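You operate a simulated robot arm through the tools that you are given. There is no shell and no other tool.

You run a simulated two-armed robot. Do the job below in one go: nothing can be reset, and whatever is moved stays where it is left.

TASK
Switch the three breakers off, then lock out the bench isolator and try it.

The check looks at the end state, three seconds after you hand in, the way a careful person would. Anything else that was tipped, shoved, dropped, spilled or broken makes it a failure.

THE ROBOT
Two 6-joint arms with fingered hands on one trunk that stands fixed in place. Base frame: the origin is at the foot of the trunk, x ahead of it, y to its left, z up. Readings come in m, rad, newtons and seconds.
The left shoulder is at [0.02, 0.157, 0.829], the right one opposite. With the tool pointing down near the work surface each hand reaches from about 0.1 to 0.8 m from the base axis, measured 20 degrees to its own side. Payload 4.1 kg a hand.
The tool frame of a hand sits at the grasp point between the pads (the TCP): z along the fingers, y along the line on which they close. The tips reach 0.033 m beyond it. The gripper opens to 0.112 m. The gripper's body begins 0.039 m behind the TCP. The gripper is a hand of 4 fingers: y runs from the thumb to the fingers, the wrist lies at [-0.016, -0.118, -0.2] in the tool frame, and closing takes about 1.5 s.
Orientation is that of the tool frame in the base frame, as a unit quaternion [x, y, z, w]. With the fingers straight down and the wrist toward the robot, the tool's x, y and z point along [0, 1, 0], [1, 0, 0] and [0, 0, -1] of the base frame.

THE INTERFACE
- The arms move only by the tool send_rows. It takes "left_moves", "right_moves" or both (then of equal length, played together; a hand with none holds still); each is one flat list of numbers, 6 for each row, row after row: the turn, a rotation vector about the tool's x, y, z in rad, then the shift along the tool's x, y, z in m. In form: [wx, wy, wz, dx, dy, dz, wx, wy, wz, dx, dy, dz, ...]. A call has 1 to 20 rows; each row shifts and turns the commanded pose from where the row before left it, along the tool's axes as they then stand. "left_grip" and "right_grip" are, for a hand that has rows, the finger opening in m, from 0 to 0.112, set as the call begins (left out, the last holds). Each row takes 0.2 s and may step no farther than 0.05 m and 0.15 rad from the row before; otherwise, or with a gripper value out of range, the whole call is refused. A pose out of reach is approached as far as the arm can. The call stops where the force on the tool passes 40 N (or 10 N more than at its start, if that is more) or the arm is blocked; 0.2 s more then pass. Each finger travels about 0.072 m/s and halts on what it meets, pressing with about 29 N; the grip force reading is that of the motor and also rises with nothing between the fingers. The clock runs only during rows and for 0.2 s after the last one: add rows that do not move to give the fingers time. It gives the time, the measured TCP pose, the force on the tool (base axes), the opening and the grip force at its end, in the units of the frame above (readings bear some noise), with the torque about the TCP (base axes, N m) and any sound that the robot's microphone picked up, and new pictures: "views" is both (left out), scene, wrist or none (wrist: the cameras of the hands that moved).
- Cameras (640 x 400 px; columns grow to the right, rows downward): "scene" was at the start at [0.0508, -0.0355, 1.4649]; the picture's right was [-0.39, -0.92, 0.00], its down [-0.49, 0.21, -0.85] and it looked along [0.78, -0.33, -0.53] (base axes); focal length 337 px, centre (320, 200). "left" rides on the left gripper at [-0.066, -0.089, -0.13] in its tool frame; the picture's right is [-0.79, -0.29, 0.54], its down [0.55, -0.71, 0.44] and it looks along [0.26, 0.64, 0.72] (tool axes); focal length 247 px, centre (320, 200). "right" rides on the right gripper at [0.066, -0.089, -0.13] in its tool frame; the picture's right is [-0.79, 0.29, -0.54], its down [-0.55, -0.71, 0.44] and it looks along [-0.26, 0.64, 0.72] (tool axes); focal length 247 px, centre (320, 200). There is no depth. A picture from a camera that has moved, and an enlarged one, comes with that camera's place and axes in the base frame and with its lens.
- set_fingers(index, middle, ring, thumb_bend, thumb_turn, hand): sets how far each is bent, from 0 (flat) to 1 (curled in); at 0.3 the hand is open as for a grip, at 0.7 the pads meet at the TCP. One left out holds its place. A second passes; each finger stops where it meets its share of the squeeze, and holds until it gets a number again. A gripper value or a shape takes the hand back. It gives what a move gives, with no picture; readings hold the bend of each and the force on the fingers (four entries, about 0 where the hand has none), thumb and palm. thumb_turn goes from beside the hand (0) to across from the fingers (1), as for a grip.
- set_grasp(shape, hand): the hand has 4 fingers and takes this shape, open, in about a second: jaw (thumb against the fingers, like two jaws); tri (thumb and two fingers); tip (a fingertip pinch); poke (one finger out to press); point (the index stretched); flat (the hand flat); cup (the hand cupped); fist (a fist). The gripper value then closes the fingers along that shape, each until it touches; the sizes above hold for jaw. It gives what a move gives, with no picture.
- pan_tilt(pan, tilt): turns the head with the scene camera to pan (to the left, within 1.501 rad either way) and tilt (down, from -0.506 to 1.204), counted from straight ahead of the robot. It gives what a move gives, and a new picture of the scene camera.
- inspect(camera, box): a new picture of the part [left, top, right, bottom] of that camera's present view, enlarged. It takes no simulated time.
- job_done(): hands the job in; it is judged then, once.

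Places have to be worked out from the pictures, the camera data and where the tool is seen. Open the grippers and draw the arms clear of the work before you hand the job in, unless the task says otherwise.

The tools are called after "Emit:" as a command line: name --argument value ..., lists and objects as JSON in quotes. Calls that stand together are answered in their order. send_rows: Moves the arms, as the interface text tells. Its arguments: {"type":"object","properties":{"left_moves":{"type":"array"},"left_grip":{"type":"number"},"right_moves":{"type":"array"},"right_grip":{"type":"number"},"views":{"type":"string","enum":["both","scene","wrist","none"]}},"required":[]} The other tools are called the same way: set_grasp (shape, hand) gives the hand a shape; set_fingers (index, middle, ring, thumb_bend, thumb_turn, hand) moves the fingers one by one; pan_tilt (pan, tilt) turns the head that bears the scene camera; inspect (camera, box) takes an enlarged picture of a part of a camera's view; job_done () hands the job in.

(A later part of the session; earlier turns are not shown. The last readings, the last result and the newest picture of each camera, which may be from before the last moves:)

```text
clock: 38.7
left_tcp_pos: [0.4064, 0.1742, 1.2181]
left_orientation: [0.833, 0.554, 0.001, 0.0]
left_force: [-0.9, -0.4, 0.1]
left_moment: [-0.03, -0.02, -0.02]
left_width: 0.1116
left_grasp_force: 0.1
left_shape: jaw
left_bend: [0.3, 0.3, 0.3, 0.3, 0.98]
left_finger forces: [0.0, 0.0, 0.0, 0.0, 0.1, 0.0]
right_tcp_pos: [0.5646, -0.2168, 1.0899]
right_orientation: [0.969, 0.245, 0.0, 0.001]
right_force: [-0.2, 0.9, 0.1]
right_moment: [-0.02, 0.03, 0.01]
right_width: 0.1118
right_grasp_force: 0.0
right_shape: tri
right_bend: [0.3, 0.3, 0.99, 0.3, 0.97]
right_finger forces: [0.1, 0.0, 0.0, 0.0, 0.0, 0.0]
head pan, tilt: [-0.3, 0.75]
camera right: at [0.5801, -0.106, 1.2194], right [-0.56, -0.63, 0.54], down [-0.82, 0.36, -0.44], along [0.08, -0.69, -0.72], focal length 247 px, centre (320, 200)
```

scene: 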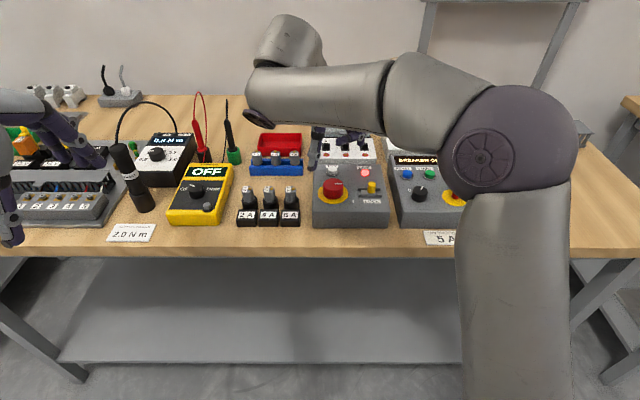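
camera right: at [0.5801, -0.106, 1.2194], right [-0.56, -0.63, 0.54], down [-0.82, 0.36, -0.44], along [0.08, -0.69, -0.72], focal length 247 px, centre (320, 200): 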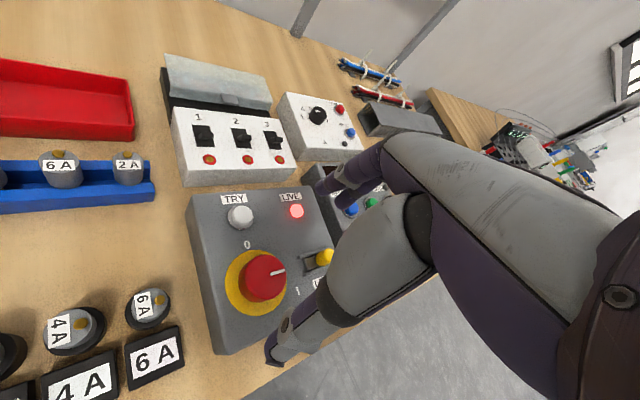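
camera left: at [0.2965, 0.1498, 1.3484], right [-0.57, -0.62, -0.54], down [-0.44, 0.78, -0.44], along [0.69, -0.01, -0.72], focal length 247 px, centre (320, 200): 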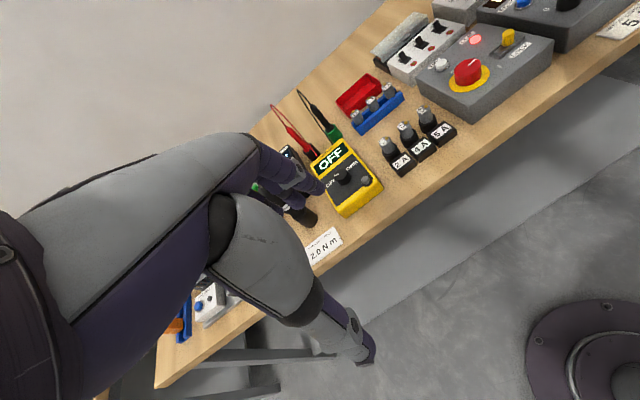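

The wind-up worked. Dry run of the full 90° counter-clockwise turn at this safe height, to make sure the wrist allows it.

Emit:
send_rows --right_moves '[0, 0, -0.1428, 0, 0, 0, 0, 0, -0.1428, 0, 0, 0, 0, 0, -0.1428, 0, 0, 0, 0, 0, -0.1428, 0, 0, 0, 0, 0, -0.1428, 0, 0, 0, 0, 0, -0.1428, 0, 0, 0, 0, 0, -0.1428, 0, 0, 0, 0, 0, -0.1428, 0, 0, 0, 0, 0, -0.1428, 0, 0, 0, 0, 0, -0.1428, 0, 0, 0, 0, 0, -0.1428, 0, 0, 0]' --views "both"

```text
clock: 41.1
left_tcp_pos: [0.4047, 0.1744, 1.2193]
left_orientation: [0.833, 0.554, 0.0, 0.0]
left_force: [-0.6, 0.0, -0.3]
left_moment: [-0.02, -0.02, -0.03]
left_width: 0.1117
left_grasp_force: 0.1
left_shape: jaw
left_bend: [0.3, 0.3, 0.3, 0.3, 0.98]
left_finger forces: [0.0, 0.0, 0.0, 0.1, 0.1, 0.0]
right_tcp_pos: [0.5645, -0.2161, 1.0897]
right_orientation: [0.512, 0.859, 0.001, -0.001]
right_force: [-0.1, -0.1, 0.6]
right_moment: [0.0, -0.01, 0.01]
right_width: 0.1119
right_grasp_force: 0.1
right_shape: tri
right_bend: [0.3, 0.3, 0.99, 0.3, 0.97]
right_finger forces: [0.0, 0.0, 0.1, 0.0, 0.0, 0.0]
head pan, tilt: [-0.3, 0.75]
camera right: at [0.4554, -0.2005, 1.2195], right [0.63, -0.56, 0.54], down [-0.36, -0.82, -0.44], along [0.69, 0.08, -0.72], focal length 247 px, centre (320, 200)
```

scene: 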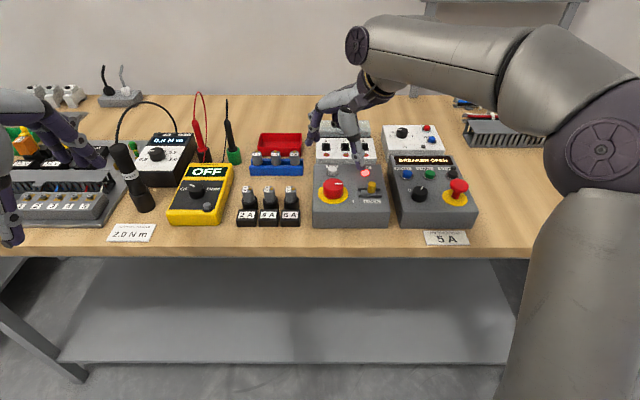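
right: 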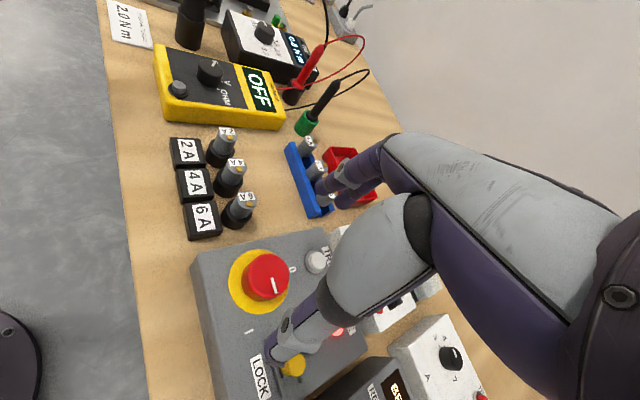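

The full turn is reachable. Winding back to the start angle with the grip partly open (0.08 m).

Emit:
send_rows --right_moves '[0, 0, 0.1428, 0, 0, 0, 0, 0, 0.1428, 0, 0, 0, 0, 0, 0.1428, 0, 0, 0, 0, 0, 0.1428, 0, 0, 0, 0, 0, 0.1428, 0, 0, 0, 0, 0, 0.1428, 0, 0, 0, 0, 0, 0.1428, 0, 0, 0, 0, 0, 0.1428, 0, 0, 0, 0, 0, 0.1428, 0, 0, 0, 0, 0, 0.1428, 0, 0, 0, 0, 0, 0.1428, 0, 0, 0]' --right_grip 0.08 --views "wrist"

Emit:
inspect --camera "right" --box '[200, 150, 420, 390]'

Emit:
inspect --camera "left" --box '[380, 0, 600, 140]'

```text
clock: 43.5
left_tcp_pos: [0.4055, 0.1749, 1.2196]
left_orientation: [0.833, 0.554, 0.001, 0.0]
left_force: [-0.7, -0.3, 0.7]
left_moment: [0.03, 0.0, 0.0]
left_width: 0.1117
left_grasp_force: 0.0
left_shape: jaw
left_bend: [0.3, 0.3, 0.3, 0.3, 0.98]
left_finger forces: [0.0, 0.0, 0.1, 0.1, 0.0, 0.0]
right_tcp_pos: [0.5637, -0.2158, 1.0899]
right_orientation: [0.969, 0.246, 0.0, 0.0]
right_force: [-0.2, 0.9, 0.5]
right_moment: [0.01, -0.01, 0.01]
right_width: 0.0804
right_grasp_force: 0.0
right_shape: tri
right_bend: [0.26, 0.36, 0.99, 0.58, 0.99]
right_finger forces: [0.0, 0.0, 0.1, 0.1, 0.0, 0.1]
head pan, tilt: [-0.3, 0.75]
camera right: at [0.5806, -0.1057, 1.2199], right [-0.56, -0.63, 0.54], down [-0.82, 0.36, -0.44], along [0.08, -0.69, -0.72], focal length 247 px, centre (320, 200)
```

right: 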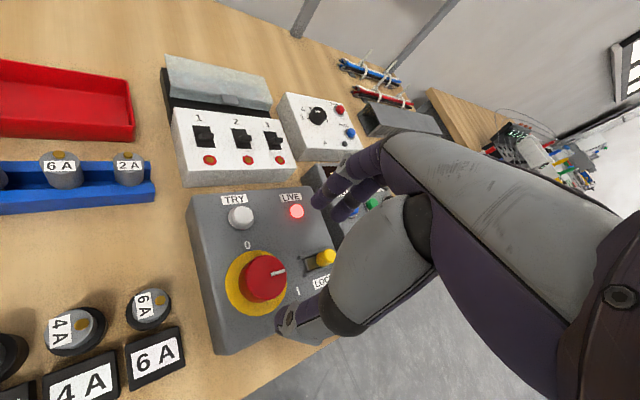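

```text
1.67 times, centred on (310, 270) of right
camera zoom: at [0.5806, -0.1057, 1.2199], right [-0.56, -0.63, 0.54], down [-0.82, 0.36, -0.44], along [0.08, -0.69, -0.72], focal length 412 px, centre (337, 83)
```

zoom: 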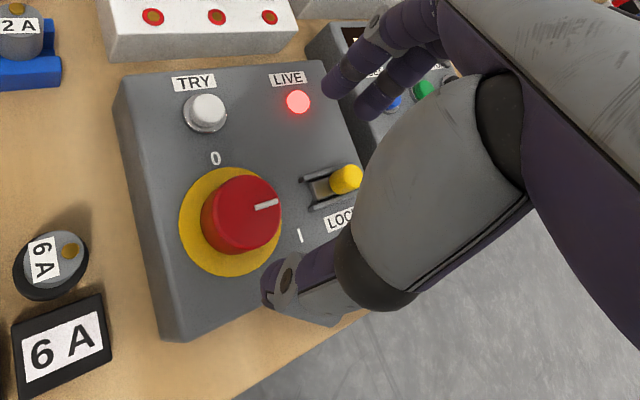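

```text
2.86 times, centred on (490, 70) of left
camera zoom: at [0.2968, 0.1499, 1.3484], right [-0.57, -0.62, -0.54], down [-0.44, 0.78, -0.44], along [0.69, -0.01, -0.72], focal length 706 px, centre (-166, 571)
```

zoom: 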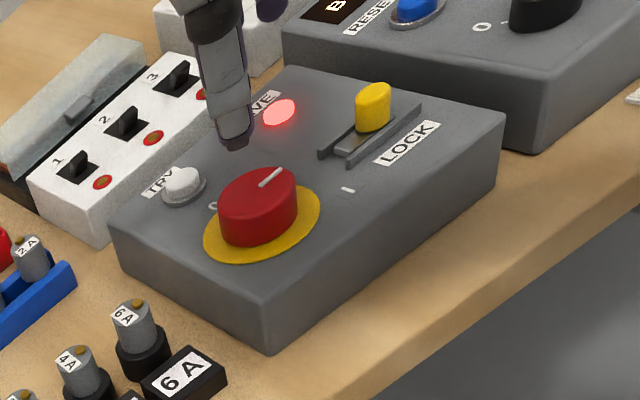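

The fingers straddle the knob with clearance. I'll nudge onto the axis and descend to TCP z≈1.0, so the tips are about 13 mm below the knob's top.

Emit:
send_rows --right_moves '[0, 0, 0, 0.002, -0.001, 0.022, 0, 0, 0, 0, 0, 0.022, 0, 0, 0, 0, 0, 0.022, 0, 0, 0, 0, 0, 0.012, 0, 0, 0, 0, 0, 0.006]' --views "wrist"

Emit:
inspect --camera "left" --box '[400, 20, 560, 130]'

Emit:
inspect --camera "scene" --box '[290, 110, 410, 240]'

```text
clock: 44.7
left_tcp_pos: [0.4064, 0.1757, 1.2185]
left_orientation: [0.832, 0.554, 0.0, 0.0]
left_force: [-0.9, 0.7, 0.5]
left_moment: [0.02, 0.0, 0.01]
left_width: 0.1116
left_grasp_force: 0.1
left_shape: jaw
left_bend: [0.3, 0.3, 0.3, 0.3, 0.98]
left_finger forces: [0.0, 0.0, 0.1, 0.1, 0.0, 0.1]
right_tcp_pos: [0.5672, -0.2151, 1.0044]
right_orientation: [0.969, 0.246, 0.0, 0.0]
right_force: [-0.1, -0.8, 0.3]
right_moment: [0.02, -0.03, 0.03]
right_width: 0.0804
right_grasp_force: 0.0
right_shape: tri
right_bend: [0.26, 0.36, 0.99, 0.58, 0.99]
right_finger forces: [0.0, 0.0, 0.1, 0.0, 0.0, 0.1]
head pan, tilt: [-0.3, 0.75]
camera right: at [0.582, -0.1049, 1.1346], right [-0.56, -0.63, 0.54], down [-0.82, 0.36, -0.44], along [0.08, -0.69, -0.72], focal length 247 px, centre (320, 200)
```

right: 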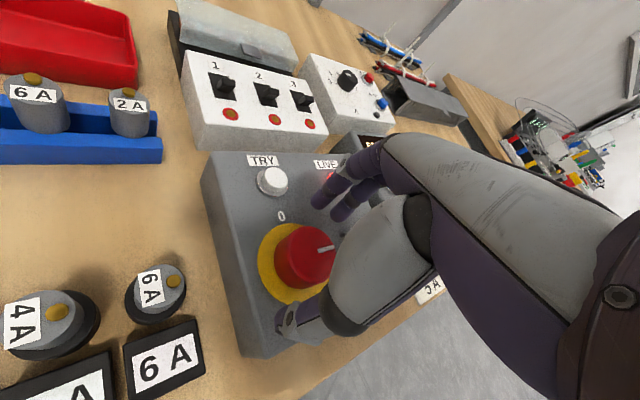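

```text
3.64 times, centred on (480, 75) of left
camera zoom: at [0.2969, 0.15, 1.3484], right [-0.57, -0.62, -0.54], down [-0.44, 0.78, -0.44], along [0.69, -0.01, -0.72], focal length 898 px, centre (-262, 654)
```

zoom: 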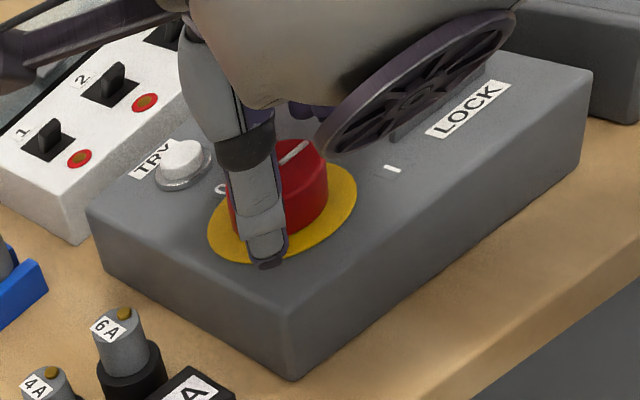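

```text
3.08 times, centred on (350, 175) of scene
camera zoom: at [0.0475, -0.025, 1.4486], right [-0.3, -0.96, 0.0], down [-0.65, 0.2, -0.73], along [0.7, -0.22, -0.68], focal length 1036 px, centre (228, 277)
```

zoom: 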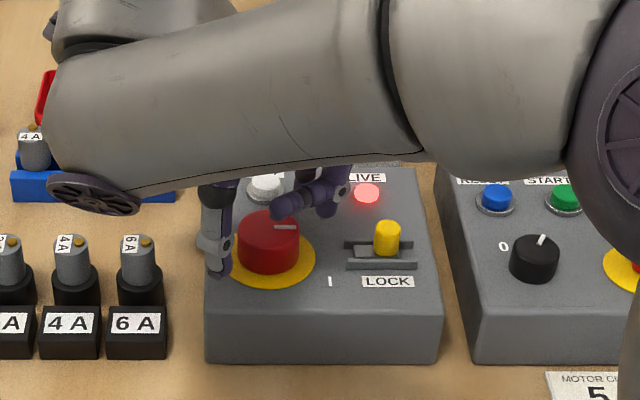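

The thumb tip is beside the knob at z≈0.965, with the fingers on the opposite side. I'll lower 4 mm more and close on the knob.

Emit:
send_rows --right_moves '[0, 0, 0, -0.002, 0, 0.004, 0, 0, 0, 0, 0, 0]' --views "none"

Emit:
send_rows --right_moves '[0, 0, 0, 0, 0, 0, 0, 0, 0, 0, 0, 0, 0, 0, 0, 0, 0, 0, 0, 0, 0, 0, 0, 0, 0, 0, 0, 0, 0, 0, 0, 0, 0, 0, 0, 0, 0, 0, 0, 0, 0, 0]' --right_grip 0.03 --views "wrist"

Emit:
inspect --camera "left" --box '[400, 20, 560, 130]'

Emit:
inspect --camera "scene" --box '[290, 110, 410, 240]'

```text
clock: 45.3
left_tcp_pos: [0.4063, 0.1754, 1.2182]
left_orientation: [0.832, 0.554, 0.001, 0.0]
left_force: [-0.1, 0.0, 0.5]
left_moment: [0.01, -0.08, -0.03]
left_width: 0.1117
left_grasp_force: 0.1
left_shape: jaw
left_bend: [0.3, 0.3, 0.3, 0.3, 0.98]
left_finger forces: [0.0, 0.1, 0.2, 0.0, 0.0, 0.1]
right_tcp_pos: [0.5659, -0.2165, 1.0004]
right_orientation: [0.969, 0.247, 0.0, 0.0]
right_force: [0.2, 0.3, 0.4]
right_moment: [0.0, 0.03, 0.02]
right_width: 0.0803
right_grasp_force: 0.0
right_shape: tri
right_bend: [0.26, 0.36, 0.99, 0.58, 0.99]
right_finger forces: [0.1, 0.1, 0.0, 0.0, 0.0, 0.0]
head pan, tilt: [-0.3, 0.75]
```

```text
clock: 46.9
left_tcp_pos: [0.4059, 0.1754, 1.218]
left_orientation: [0.832, 0.555, 0.0, 0.0]
left_force: [-0.5, 0.3, -0.2]
left_moment: [0.03, -0.02, 0.0]
left_width: 0.1117
left_grasp_force: 0.1
left_shape: jaw
left_bend: [0.3, 0.3, 0.3, 0.3, 0.98]
left_finger forces: [0.0, 0.0, 0.0, 0.0, 0.0, 0.1]
right_tcp_pos: [0.5652, -0.2167, 1.001]
right_orientation: [0.969, 0.246, 0.0, 0.0]
right_force: [-2.4, -0.1, -2.1]
right_moment: [-0.03, 0.03, 0.0]
right_width: 0.0349
right_grasp_force: 28.8
right_shape: tri
right_bend: [0.76, 0.55, 1.0, 0.74, 1.0]
right_finger forces: [13.2, 12.8, 0.0, 0.0, 26.2, 0.0]
head pan, tilt: [-0.3, 0.75]
camera right: at [0.5804, -0.1059, 1.1308], right [-0.56, -0.63, 0.54], down [-0.82, 0.36, -0.44], along [0.08, -0.69, -0.72], focal length 247 px, centre (320, 200)
```

right: 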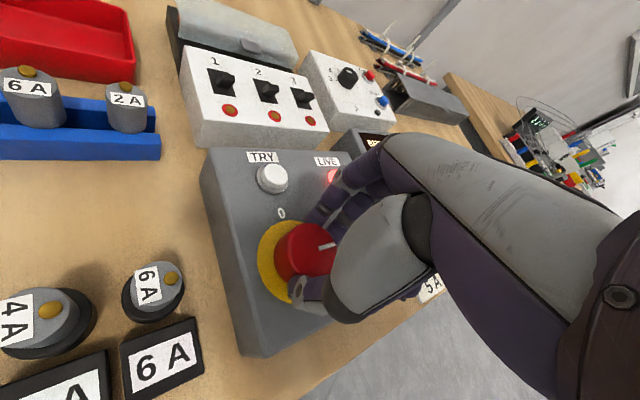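

```text
3.64 times, centred on (480, 75) of left
camera zoom: at [0.2969, 0.15, 1.3484], right [-0.57, -0.62, -0.54], down [-0.44, 0.78, -0.44], along [0.69, -0.01, -0.72], focal length 898 px, centre (-262, 654)
```

zoom: 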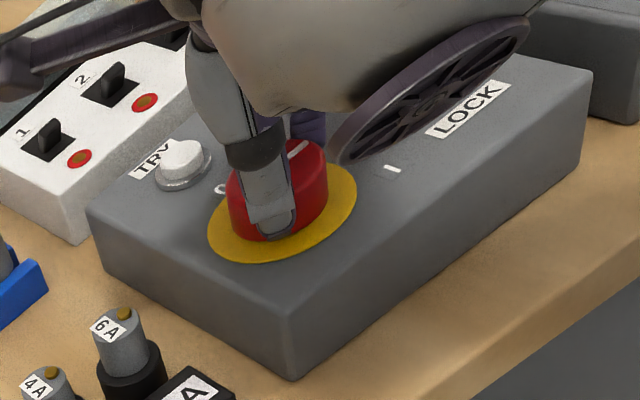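

```text
3.08 times, centred on (350, 175) of scene
camera zoom: at [0.0475, -0.025, 1.4486], right [-0.3, -0.96, 0.0], down [-0.65, 0.2, -0.73], along [0.7, -0.22, -0.68], focal length 1036 px, centre (228, 277)
```

zoom: 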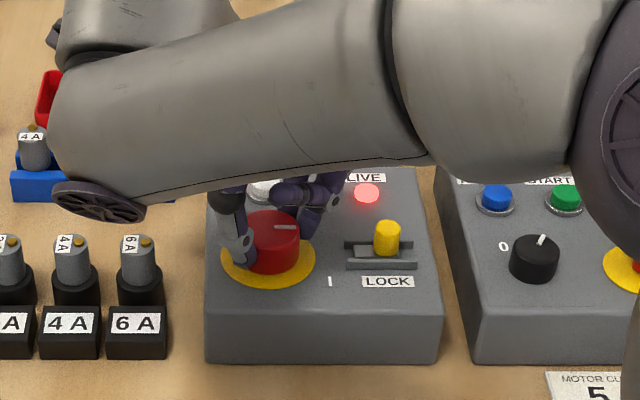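

Firm grip: 13 N + 13 N against 26 N on the thumb. Turning counter-clockwise, the first half (0.8 rad).

Emit:
send_rows --right_moves '[0, 0, -0.1, 0, 0, 0, 0, 0, -0.1, 0, 0, 0, 0, 0, -0.1, 0, 0, 0, 0, 0, -0.1, 0, 0, 0, 0, 0, -0.1, 0, 0, 0, 0, 0, -0.1, 0, 0, 0, 0, 0, -0.1, 0, 0, 0, 0, 0, -0.1, 0, 0, 0]' --views "wrist"

Emit:
inspect --camera "left" --box '[400, 20, 560, 130]'

Emit:
inspect --camera "right" --box '[200, 150, 400, 350]'

```text
clock: 48.7
left_tcp_pos: [0.4064, 0.1755, 1.2191]
left_orientation: [0.832, 0.554, 0.001, -0.001]
left_force: [-0.7, 0.0, 0.3]
left_moment: [0.0, -0.01, 0.0]
left_width: 0.1116
left_grasp_force: 0.1
left_shape: jaw
left_bend: [0.3, 0.3, 0.3, 0.3, 0.98]
left_finger forces: [0.0, 0.1, 0.0, 0.1, 0.0, 0.0]
right_tcp_pos: [0.5653, -0.2152, 1.0019]
right_orientation: [0.796, 0.605, -0.001, 0.0]
right_force: [7.3, -11.3, -4.3]
right_moment: [-0.33, -0.29, -0.1]
right_width: 0.0346
right_grasp_force: 28.8
right_shape: tri
right_bend: [0.76, 0.54, 1.0, 0.74, 1.0]
right_finger forces: [16.2, 19.5, 0.2, 0.0, 23.6, 0.1]
head pan, tilt: [-0.3, 0.75]
camera right: at [0.497, -0.128, 1.1312], right [0.06, -0.84, 0.54], down [-0.83, -0.34, -0.43], along [0.55, -0.42, -0.72], focal length 247 px, centre (320, 200)
```

right: 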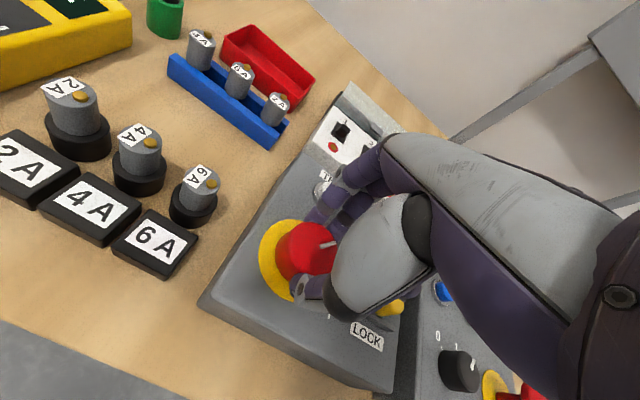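

```text
3.64 times, centred on (480, 75) of left
camera zoom: at [0.2973, 0.1496, 1.3484], right [-0.57, -0.62, -0.54], down [-0.44, 0.78, -0.44], along [0.69, -0.01, -0.72], focal length 898 px, centre (-262, 654)
```

zoom: 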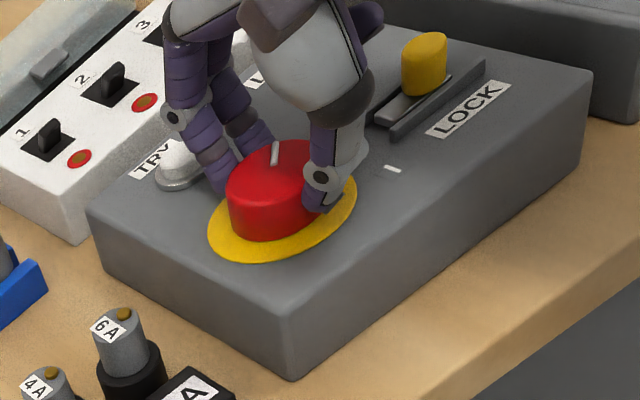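

```text
2.00 times, centred on (300, 250) of right
camera zoom: at [0.497, -0.128, 1.1312], right [0.06, -0.84, 0.54], down [-0.83, -0.34, -0.43], along [0.55, -0.42, -0.72], focal length 494 px, centre (360, 100)
```

zoom: 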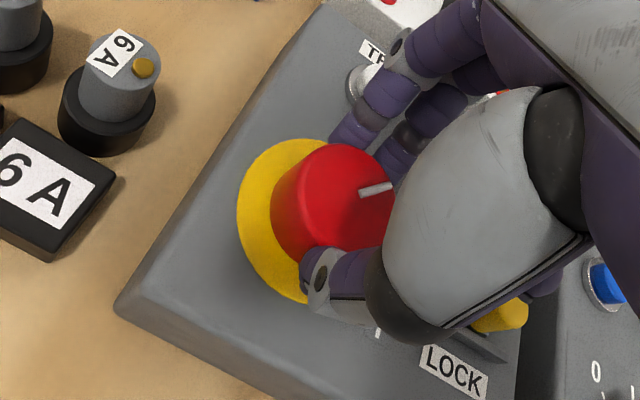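

The pointer moves with the grip and it clears the TRY button. Continuing the remaining ~0.8 rad, with a 2 mm centering correction.

Emit:
send_rows --right_moves '[0, 0, -0.1, -0.0012, 0.0014, 0, 0, 0, -0.1, 0, 0, 0, 0, 0, -0.1, 0, 0, 0, 0, 0, -0.1, 0, 0, 0, 0, 0, -0.1, 0, 0, 0, 0, 0, -0.1, 0, 0, 0, 0, 0, -0.1, 0, 0, 0]' --views "wrist"

Emit:
inspect --camera "left" --box '[400, 20, 560, 130]'

Emit:
inspect --camera "scene" --box '[290, 110, 410, 240]'

```text
clock: 50.3
left_tcp_pos: [0.406, 0.1761, 1.2184]
left_orientation: [0.832, 0.555, 0.0, 0.0]
left_force: [0.2, 0.1, -0.1]
left_moment: [0.0, 0.04, 0.05]
left_width: 0.1118
left_grasp_force: 0.1
left_shape: jaw
left_bend: [0.3, 0.3, 0.3, 0.3, 0.98]
left_finger forces: [0.1, 0.1, 0.0, 0.1, 0.0, 0.0]
right_tcp_pos: [0.5666, -0.2168, 1.0026]
right_orientation: [0.541, 0.841, 0.0, 0.001]
right_force: [6.0, -4.8, -8.3]
right_moment: [-0.09, -0.26, -0.09]
right_width: 0.0344
right_grasp_force: 28.9
right_shape: tri
right_bend: [0.76, 0.54, 1.0, 0.74, 1.0]
right_finger forces: [14.6, 17.1, 0.1, 0.0, 25.4, 0.0]
head pan, tilt: [-0.3, 0.75]
camera right: at [0.4581, -0.1934, 1.1314], right [0.59, -0.6, 0.54], down [-0.42, -0.8, -0.44], along [0.69, 0.03, -0.72], focal length 247 px, centre (320, 200)
```

right: 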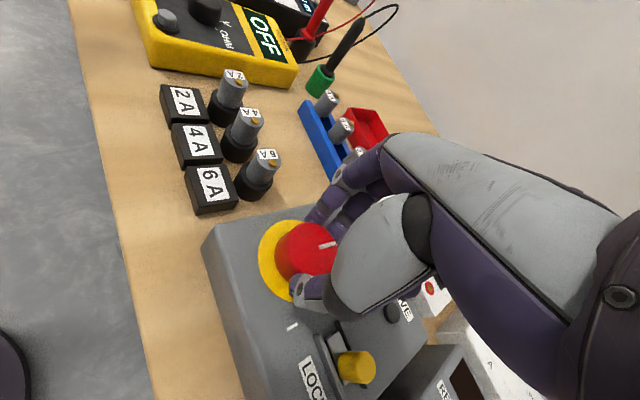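

```text
3.64 times, centred on (480, 75) of left
camera zoom: at [0.2974, 0.1498, 1.3483], right [-0.57, -0.62, -0.54], down [-0.44, 0.78, -0.44], along [0.69, -0.01, -0.72], focal length 898 px, centre (-262, 654)
```

zoom: 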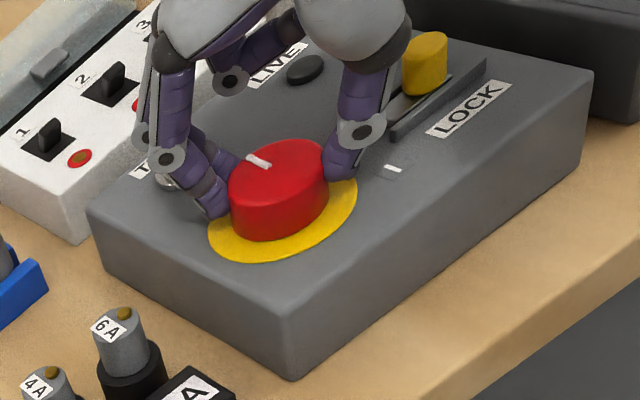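

```text
3.08 times, centred on (350, 175) of scene
camera zoom: at [0.048, -0.0252, 1.4485], right [-0.3, -0.96, 0.0], down [-0.65, 0.2, -0.73], along [0.7, -0.22, -0.68], focal length 1036 px, centre (228, 277)
```

zoom: 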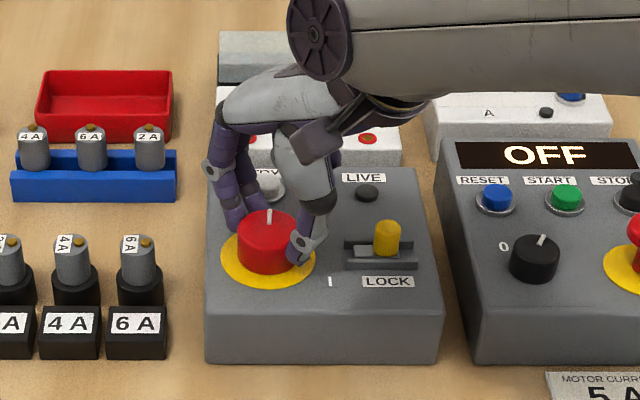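

The LIVE lamp went out, the panel reads "OFF", and the pointer faces the 0 mark. I'll add the last few degrees to seat it fully, then release and lift.

Emit:
send_rows --right_moves '[0, 0, -0.04, 0, 0, 0, 0, 0, -0.04, 0, 0, 0]' --views "none"

Emit:
inspect --camera "scene" --box '[320, 150, 400, 220]'

```text
clock: 50.9
left_tcp_pos: [0.4062, 0.1764, 1.2189]
left_orientation: [0.832, 0.554, 0.0, 0.0]
left_force: [0.1, 0.4, 0.1]
left_moment: [0.0, 0.0, -0.01]
left_width: 0.1118
left_grasp_force: 0.0
left_shape: jaw
left_bend: [0.3, 0.3, 0.3, 0.3, 0.98]
left_finger forces: [0.0, 0.0, 0.0, 0.0, 0.0, 0.0]
right_tcp_pos: [0.5662, -0.2181, 1.0011]
right_orientation: [0.508, 0.862, 0.0, 0.002]
right_force: [12.2, -4.2, -8.4]
right_moment: [-0.08, -0.39, -0.22]
right_width: 0.0344
right_grasp_force: 29.1
right_shape: tri
right_bend: [0.76, 0.54, 1.0, 0.74, 1.0]
right_finger forces: [15.8, 19.5, 0.0, 0.0, 23.8, 0.0]
head pan, tilt: [-0.3, 0.75]
```

```text
5.71 times, centred on (360, 185) of scene
camera zoom: at [0.0482, -0.0252, 1.4485], right [-0.3, -0.96, 0.0], down [-0.65, 0.2, -0.73], along [0.7, -0.22, -0.68], focal length 1924 px, centre (91, 286)
```

zoom: 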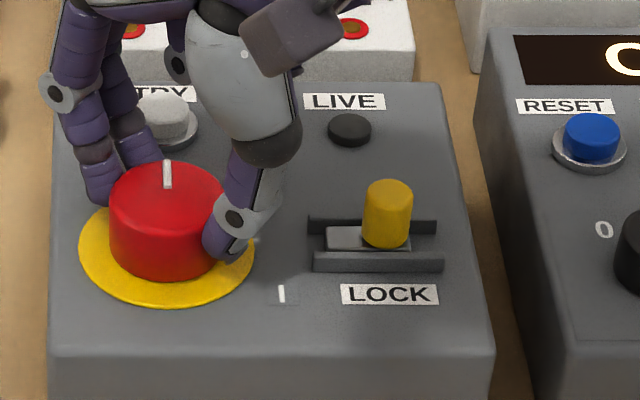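

The knob has met its stop (torque rose to 0.22 Nm). Releasing and lifting straight up.

Emit:
send_rows --right_moves '[0, 0, 0, 0, 0, 0, 0, 0, 0, 0, 0, 0, 0, 0, 0, 0, 0, 0, 0, 0, 0, 0, 0, 0, 0, 0, 0, 0, 0, 0]' --right_grip 0.085 --views "none"

Emit:
send_rows --right_moves '[0, 0, 0, 0, 0, -0.02, 0, 0, 0, 0, 0, -0.03, 0, 0, 0, 0, 0, -0.04, 0, 0, 0, 0, 0, -0.04]' --views "both"

Emit:
inspect --camera "scene" --box '[300, 130, 400, 230]'

```text
clock: 52.1
left_tcp_pos: [0.4059, 0.1754, 1.2187]
left_orientation: [0.833, 0.554, 0.0, 0.0]
left_force: [-0.5, -0.5, 0.4]
left_moment: [0.03, 0.0, -0.01]
left_width: 0.1116
left_grasp_force: 0.1
left_shape: jaw
left_bend: [0.3, 0.3, 0.3, 0.3, 0.98]
left_finger forces: [0.0, 0.1, 0.1, 0.0, 0.0, 0.0]
right_tcp_pos: [0.5659, -0.2169, 1.0015]
right_orientation: [0.508, 0.861, 0.0, 0.0]
right_force: [-0.3, 1.1, 0.1]
right_moment: [-0.01, 0.0, -0.01]
right_width: 0.0844
right_grasp_force: 0.1
right_shape: tri
right_bend: [0.25, 0.35, 0.99, 0.55, 0.99]
right_finger forces: [0.0, 0.1, 0.1, 0.0, 0.0, 0.0]
head pan, tilt: [-0.3, 0.75]
```

```text
clock: 53.1
left_tcp_pos: [0.4056, 0.1765, 1.2184]
left_orientation: [0.833, 0.554, 0.0, 0.0]
left_force: [0.9, -0.3, -0.7]
left_moment: [0.0, 0.01, 0.0]
left_width: 0.1115
left_grasp_force: 0.1
left_shape: jaw
left_bend: [0.3, 0.3, 0.3, 0.3, 0.98]
left_finger forces: [0.0, 0.0, 0.0, 0.0, 0.0, 0.0]
right_tcp_pos: [0.5657, -0.2162, 1.1306]
right_orientation: [0.508, 0.862, 0.0, 0.0]
right_force: [0.1, 0.2, 0.3]
right_moment: [-0.01, 0.0, 0.01]
right_width: 0.0847
right_grasp_force: 0.1
right_shape: tri
right_bend: [0.25, 0.35, 0.99, 0.55, 0.99]
right_finger forces: [0.0, 0.0, 0.0, 0.0, 0.1, 0.0]
head pan, tilt: [-0.3, 0.75]
camera right: at [0.4563, -0.2009, 1.2621], right [0.64, -0.55, 0.54], down [-0.35, -0.83, -0.43], along [0.69, 0.09, -0.72], focal length 247 px, centre (320, 200)
```

scene: 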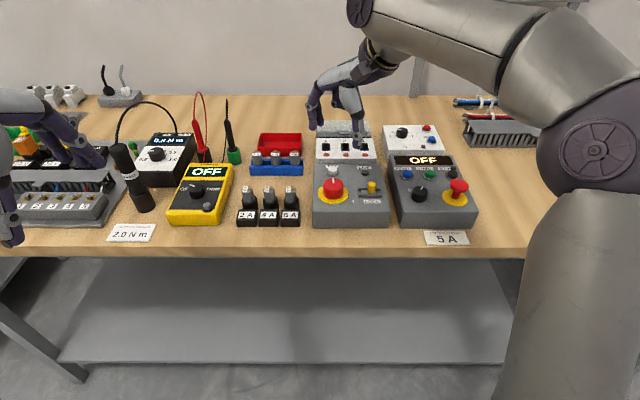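
right: 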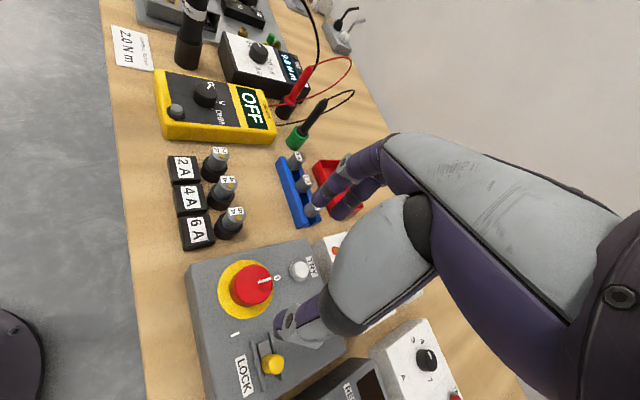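

```text
4.00 times, centred on (350, 180) of scene
camera zoom: at [0.0477, -0.0251, 1.4485], right [-0.3, -0.96, 0.0], down [-0.65, 0.2, -0.73], along [0.7, -0.22, -0.68], focal length 1347 px, centre (200, 280)
```

zoom: 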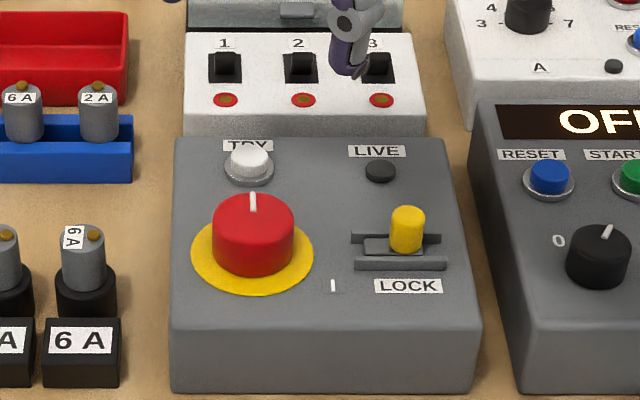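

The isolator is now on 0. Next I'll re-form the single-finger shape in the air, turn back to the box's heading, and hover to the right of the yellow LOCK peg (≈(0.540, -0.293), top z 0.984).

Emit:
set_fingers --hand "right" --index 0.7 --middle 1.0 --ring 1.0 --thumb_bend 1.0 --thumb_turn 0.0

Emit:
send_rows --right_moves '[0, 0, 0.134, 0, 0, 0, 0, 0, 0.134, 0, 0, 0, 0, 0, 0.134, 0, 0, 0, 0, 0, 0.134, 0, 0, 0, 0, 0, 0.134, 0, 0, 0, 0, 0, 0.134, 0, 0, 0, 0, 0, 0, -0.039, -0.0036, 0.0133, 0, 0, 0, -0.039, -0.0036, 0.0133, 0, 0, 0, -0.039, -0.0036, 0.0133]' --views "both"

Emit:
inspect --camera "right" --box '[200, 150, 420, 350]'

Emit:
inspect --camera "left" --box '[440, 0, 600, 110]'

```text
clock: 54.1
left_tcp_pos: [0.4049, 0.1754, 1.2191]
left_orientation: [0.832, 0.554, 0.0, 0.0]
left_force: [0.7, -0.2, -0.2]
left_moment: [-0.03, -0.02, -0.01]
left_width: 0.1116
left_grasp_force: 0.1
left_shape: jaw
left_bend: [0.3, 0.3, 0.3, 0.3, 0.98]
left_finger forces: [0.0, 0.1, 0.0, 0.1, 0.0, 0.0]
right_tcp_pos: [0.5655, -0.2156, 1.1305]
right_orientation: [0.507, 0.862, 0.001, 0.0]
right_force: [-0.6, 0.1, 0.3]
right_moment: [0.0, -0.01, -0.02]
right_width: 0.0688
right_grasp_force: 0.0
right_shape: fingers
right_bend: [0.7, 1.0, 1.0, 1.0, 0.0]
right_finger forces: [0.0, 0.0, 0.1, 0.1, 0.0, 0.1]
head pan, tilt: [-0.3, 0.75]
```

```text
clock: 56.1
left_tcp_pos: [0.4064, 0.1758, 1.2178]
left_orientation: [0.832, 0.554, 0.0, 0.0]
left_force: [-0.7, 0.6, 0.2]
left_moment: [-0.04, 0.02, -0.01]
left_width: 0.1118
left_grasp_force: 0.1
left_shape: jaw
left_bend: [0.3, 0.3, 0.3, 0.3, 0.98]
left_finger forces: [0.1, 0.0, 0.0, 0.0, 0.1, 0.0]
right_tcp_pos: [0.5198, -0.3265, 1.0919]
right_orientation: [0.804, 0.595, 0.0, 0.0]
right_force: [0.1, 0.7, 0.0]
right_moment: [-0.01, -0.01, -0.01]
right_width: 0.0686
right_grasp_force: 0.1
right_shape: fingers
right_bend: [0.7, 1.0, 1.0, 1.0, 0.0]
right_finger forces: [0.0, 0.1, 0.0, 0.0, 0.0, 0.1]
head pan, tilt: [-0.3, 0.75]
camera right: at [0.4543, -0.2373, 1.2215], right [0.04, -0.84, 0.54], down [-0.84, -0.32, -0.44], along [0.54, -0.44, -0.72], focal length 247 px, centre (320, 200)
```

scene: 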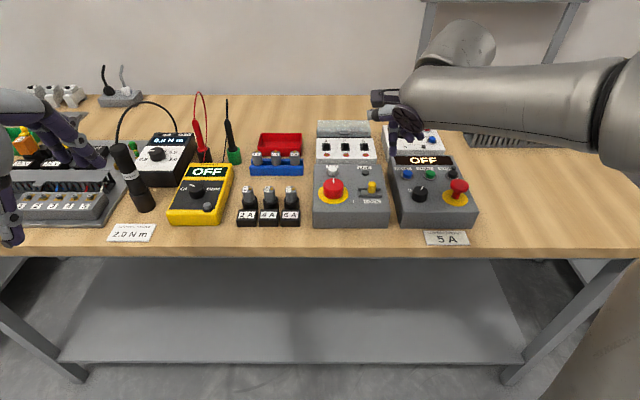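
right: 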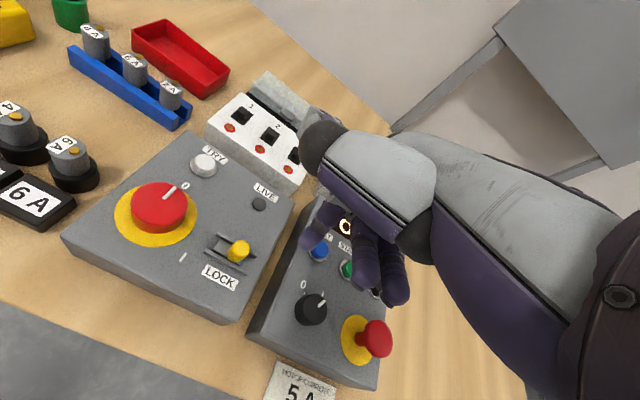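

```text
2.00 times, centred on (310, 250) of right
camera zoom: at [0.4543, -0.2373, 1.2215], right [0.04, -0.84, 0.54], down [-0.84, -0.32, -0.44], along [0.54, -0.44, -0.72], focal length 494 px, centre (340, 100)
```

zoom: 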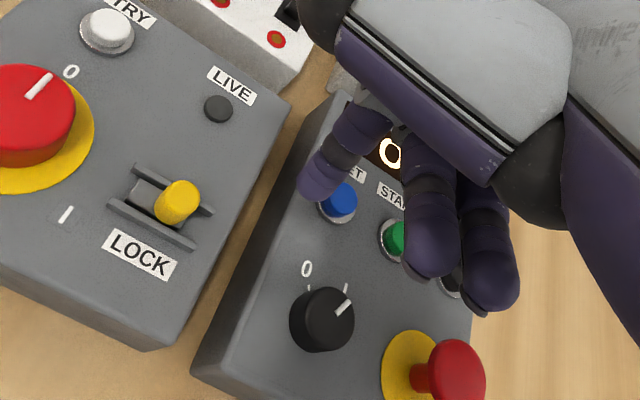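

```text
3.64 times, centred on (520, 55) of left
camera zoom: at [0.2971, 0.1504, 1.3483], right [-0.57, -0.62, -0.54], down [-0.44, 0.78, -0.44], along [0.69, -0.01, -0.72], focal length 898 px, centre (-407, 727)
```

zoom: 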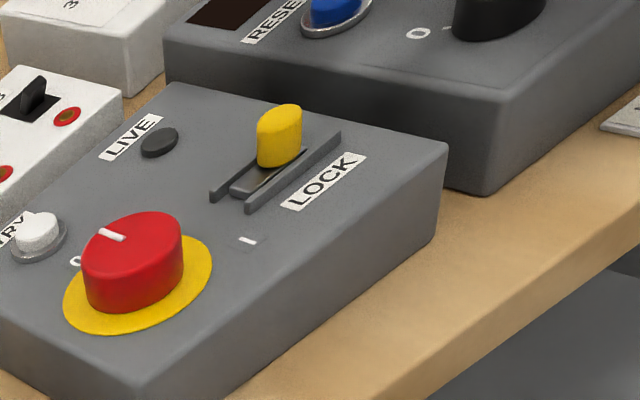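

The tip hovers over the gap to the right of the LOCK peg, clear of the neighbouring panel's controls. Lowering so the fingertip is beside the peg at z≈0.966.

Emit:
send_rows --right_moves '[0, 0, 0, 0.001, 0.0015, 0.03, 0, 0, 0, 0, 0, 0.03, 0, 0, 0, 0, 0, 0.03]' --views "none"

Emit:
inspect --camera "right" --box '[180, 150, 400, 350]'

Emit:
inspect --camera "scene" --box '[330, 130, 450, 230]'

Emit:
inspect --camera "left" --box '[440, 0, 600, 110]'

```text
clock: 56.9
left_tcp_pos: [0.4062, 0.1756, 1.2184]
left_orientation: [0.832, 0.554, 0.0, 0.0]
left_force: [0.0, -0.5, -0.4]
left_moment: [-0.02, -0.02, -0.02]
left_width: 0.1117
left_grasp_force: 0.0
left_shape: jaw
left_bend: [0.3, 0.3, 0.3, 0.3, 0.98]
left_finger forces: [0.0, 0.0, 0.1, 0.1, 0.0, 0.1]
right_tcp_pos: [0.5206, -0.3263, 1.0021]
right_orientation: [0.804, 0.595, 0.0, 0.001]
right_force: [-0.9, -0.2, 0.0]
right_moment: [0.01, -0.02, 0.03]
right_width: 0.0688
right_grasp_force: 0.2
right_shape: fingers
right_bend: [0.7, 1.0, 1.0, 1.0, 0.0]
right_finger forces: [0.1, 0.0, 0.0, 0.0, 0.0, 0.1]
head pan, tilt: [-0.3, 0.75]
```

```text
2.00 times, centred on (290, 250) of right
camera zoom: at [0.4556, -0.2363, 1.1322], right [0.04, -0.84, 0.54], down [-0.84, -0.32, -0.44], along [0.54, -0.44, -0.72], focal length 494 px, centre (380, 100)
```

zoom: 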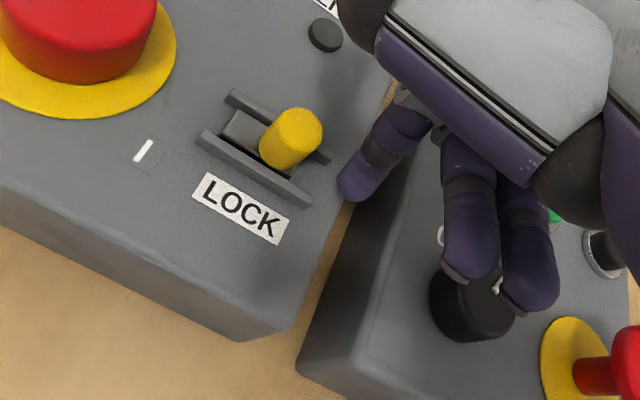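

```text
4.00 times, centred on (390, 180) of scene
camera zoom: at [0.0474, -0.0249, 1.4486], right [-0.3, -0.96, 0.0], down [-0.65, 0.2, -0.73], along [0.7, -0.22, -0.68], focal length 1347 px, centre (40, 280)
```

zoom: 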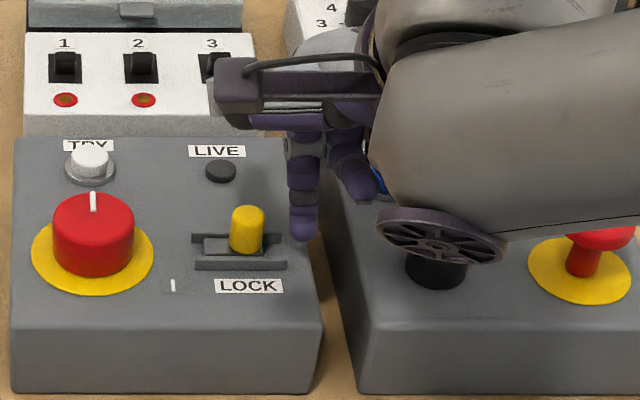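

```text
3.64 times, centred on (520, 55) of left
camera zoom: at [0.2968, 0.1501, 1.3484], right [-0.57, -0.62, -0.54], down [-0.44, 0.78, -0.44], along [0.69, -0.01, -0.72], focal length 898 px, centre (-407, 727)
```

zoom: 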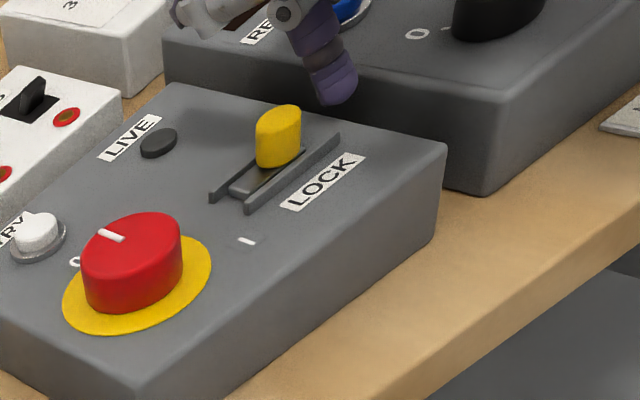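

The fingertip is level with the peg and in line with its slot. Pushing left toward the isolator knob in small steps.

Emit:
send_rows --right_moves '[0, 0, 0, 0.0035, 0, 0, 0, 0, 0, 0.0035, 0, 0, 0, 0, 0, 0.0035, 0, 0, 0, 0, 0, 0.0035, 0, 0, 0, 0, 0, 0.0035, 0, 0, 0, 0, 0, 0.0035, 0, 0, 0, 0, 0, 0.0035, 0, 0]' --views "none"

Emit:
inspect --camera "scene" --box '[330, 130, 430, 220]'

Emit:
inspect --camera "right" --box '[180, 150, 400, 350]'

```text
clock: 58.5
left_tcp_pos: [0.4054, 0.1749, 1.2193]
left_orientation: [0.833, 0.553, 0.0, 0.0]
left_force: [0.5, 0.0, 0.6]
left_moment: [0.0, 0.02, -0.03]
left_width: 0.1116
left_grasp_force: 0.1
left_shape: jaw
left_bend: [0.3, 0.3, 0.3, 0.3, 0.98]
left_finger forces: [0.0, 0.0, 0.1, 0.1, 0.0, 0.0]
right_tcp_pos: [0.5296, -0.3024, 1.0012]
right_orientation: [0.804, 0.594, 0.0, 0.001]
right_force: [-0.8, -2.3, 0.1]
right_moment: [-0.04, 0.05, -0.01]
right_width: 0.0688
right_grasp_force: 0.5
right_shape: fingers
right_bend: [0.7, 1.0, 1.0, 1.0, 0.0]
right_finger forces: [1.0, 0.1, 0.0, 0.1, 0.0, 0.0]
head pan, tilt: [-0.3, 0.75]
```

```text
4.44 times, centred on (380, 175) of scene
camera zoom: at [0.0475, -0.0251, 1.4486], right [-0.3, -0.96, 0.0], down [-0.65, 0.2, -0.73], along [0.7, -0.22, -0.68], focal length 1496 px, centre (53, 311)
```

zoom: 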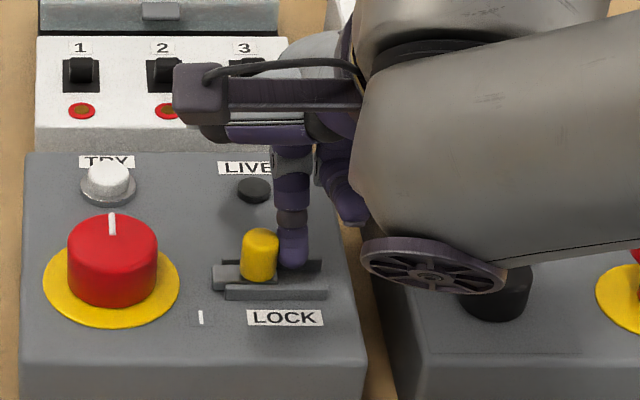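

```text
2.00 times, centred on (290, 250) of right
camera zoom: at [0.4644, -0.2123, 1.1317], right [0.04, -0.84, 0.54], down [-0.84, -0.32, -0.44], along [0.54, -0.44, -0.72], focal length 494 px, centre (380, 100)
```

zoom: 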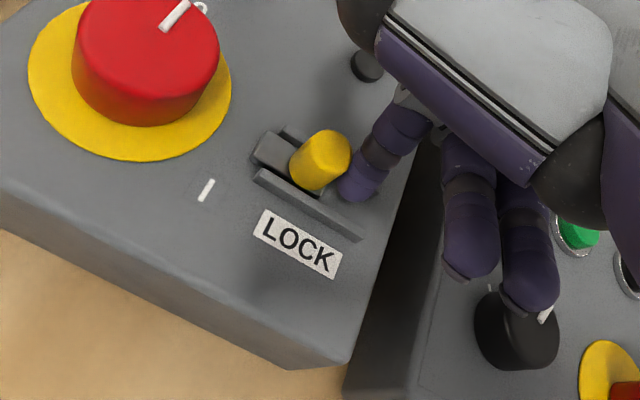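

The bolt slides freely left, only about 2 N. Continuing until it reaches its stop.

Emit:
send_rows --right_moves '[0, 0, 0, 0.003, 0, 0, 0, 0, 0, 0.003, 0, 0, 0, 0, 0, 0.003, 0, 0, 0, 0, 0, 0.003, 0, 0]' --views "none"

Emit:
inspect --camera "scene" --box '[330, 130, 430, 220]'

Emit:
inspect --camera "right" --box '[180, 150, 400, 350]'

```text
clock: 59.5
left_tcp_pos: [0.4066, 0.176, 1.2178]
left_orientation: [0.832, 0.554, 0.0, 0.001]
left_force: [-0.2, 0.2, 0.0]
left_moment: [-0.04, 0.0, -0.02]
left_width: 0.1115
left_grasp_force: 0.2
left_shape: jaw
left_bend: [0.3, 0.3, 0.3, 0.3, 0.98]
left_finger forces: [0.1, 0.0, 0.1, 0.1, 0.1, 0.0]
right_tcp_pos: [0.533, -0.2916, 1.0015]
right_orientation: [0.804, 0.594, 0.0, 0.001]
right_force: [-1.2, -4.6, -0.9]
right_moment: [-0.12, 0.03, -0.05]
right_width: 0.0687
right_grasp_force: 2.4
right_shape: fingers
right_bend: [0.7, 1.0, 1.0, 1.0, 0.0]
right_finger forces: [4.5, 0.0, 0.0, 0.0, 0.0, 0.1]
head pan, tilt: [-0.3, 0.75]
```

```text
4.44 times, centred on (380, 175) of scene
camera zoom: at [0.0475, -0.0252, 1.4486], right [-0.3, -0.96, 0.0], down [-0.65, 0.2, -0.73], along [0.7, -0.22, -0.68], focal length 1496 px, centre (53, 311)
```

zoom: 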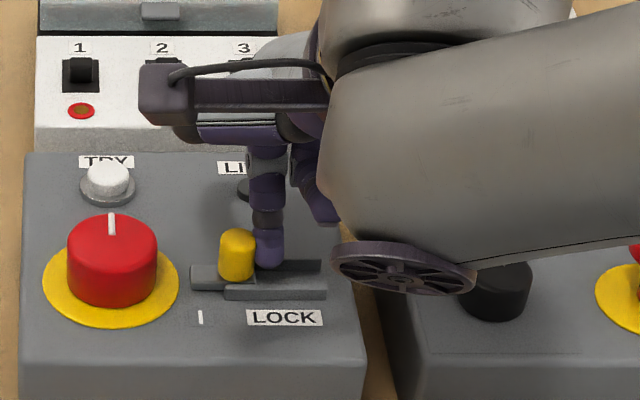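

```text
2.00 times, centred on (290, 250) of right
camera zoom: at [0.4675, -0.2009, 1.1317], right [0.04, -0.84, 0.54], down [-0.84, -0.32, -0.43], along [0.54, -0.44, -0.72], focal length 494 px, centre (380, 100)
```

zoom: 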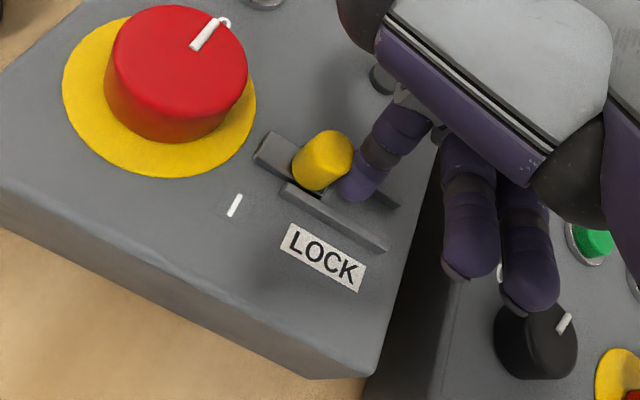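

The bolt tip is nearly at the collar and resistance is rising to 4.5 N. A bit more to confirm the end stop.

Emit:
send_rows --right_moves '[0, 0, 0, 0.003, 0, 0, 0, 0, 0, 0.003, 0, 0]' --views "none"

Emit:
inspect --camera "scene" --box '[330, 130, 430, 220]'

```text
clock: 60.1
left_tcp_pos: [0.4059, 0.174, 1.2187]
left_orientation: [0.833, 0.553, 0.0, 0.0]
left_force: [1.1, -0.8, 0.8]
left_moment: [-0.04, -0.04, -0.01]
left_width: 0.1117
left_grasp_force: 0.1
left_shape: jaw
left_bend: [0.3, 0.3, 0.3, 0.3, 0.98]
left_finger forces: [0.1, 0.0, 0.1, 0.0, 0.0, 0.1]
right_tcp_pos: [0.5333, -0.2895, 1.0011]
right_orientation: [0.807, 0.591, -0.002, 0.001]
right_force: [-6.0, -28.3, 0.7]
right_moment: [-0.53, 0.09, -0.29]
right_width: 0.0689
right_grasp_force: 13.9
right_shape: fingers
right_bend: [0.7, 1.0, 1.0, 1.0, 0.0]
right_finger forces: [28.5, 0.0, 0.0, 0.1, 0.0, 0.0]
head pan, tilt: [-0.3, 0.75]
```

```text
4.44 times, centred on (380, 175) of scene
camera zoom: at [0.0473, -0.0262, 1.4485], right [-0.3, -0.95, 0.0], down [-0.65, 0.2, -0.73], along [0.7, -0.22, -0.68], focal length 1496 px, centre (53, 311)
```

zoom: 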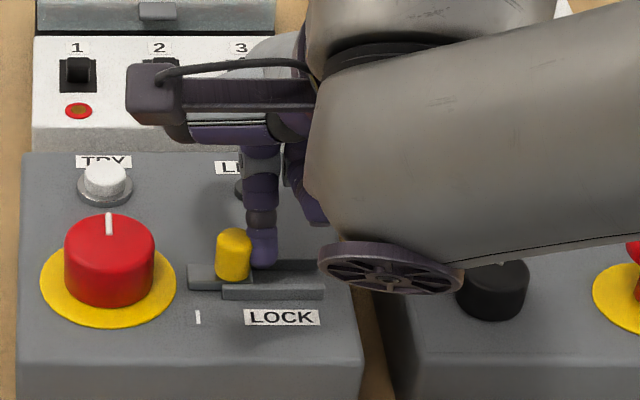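

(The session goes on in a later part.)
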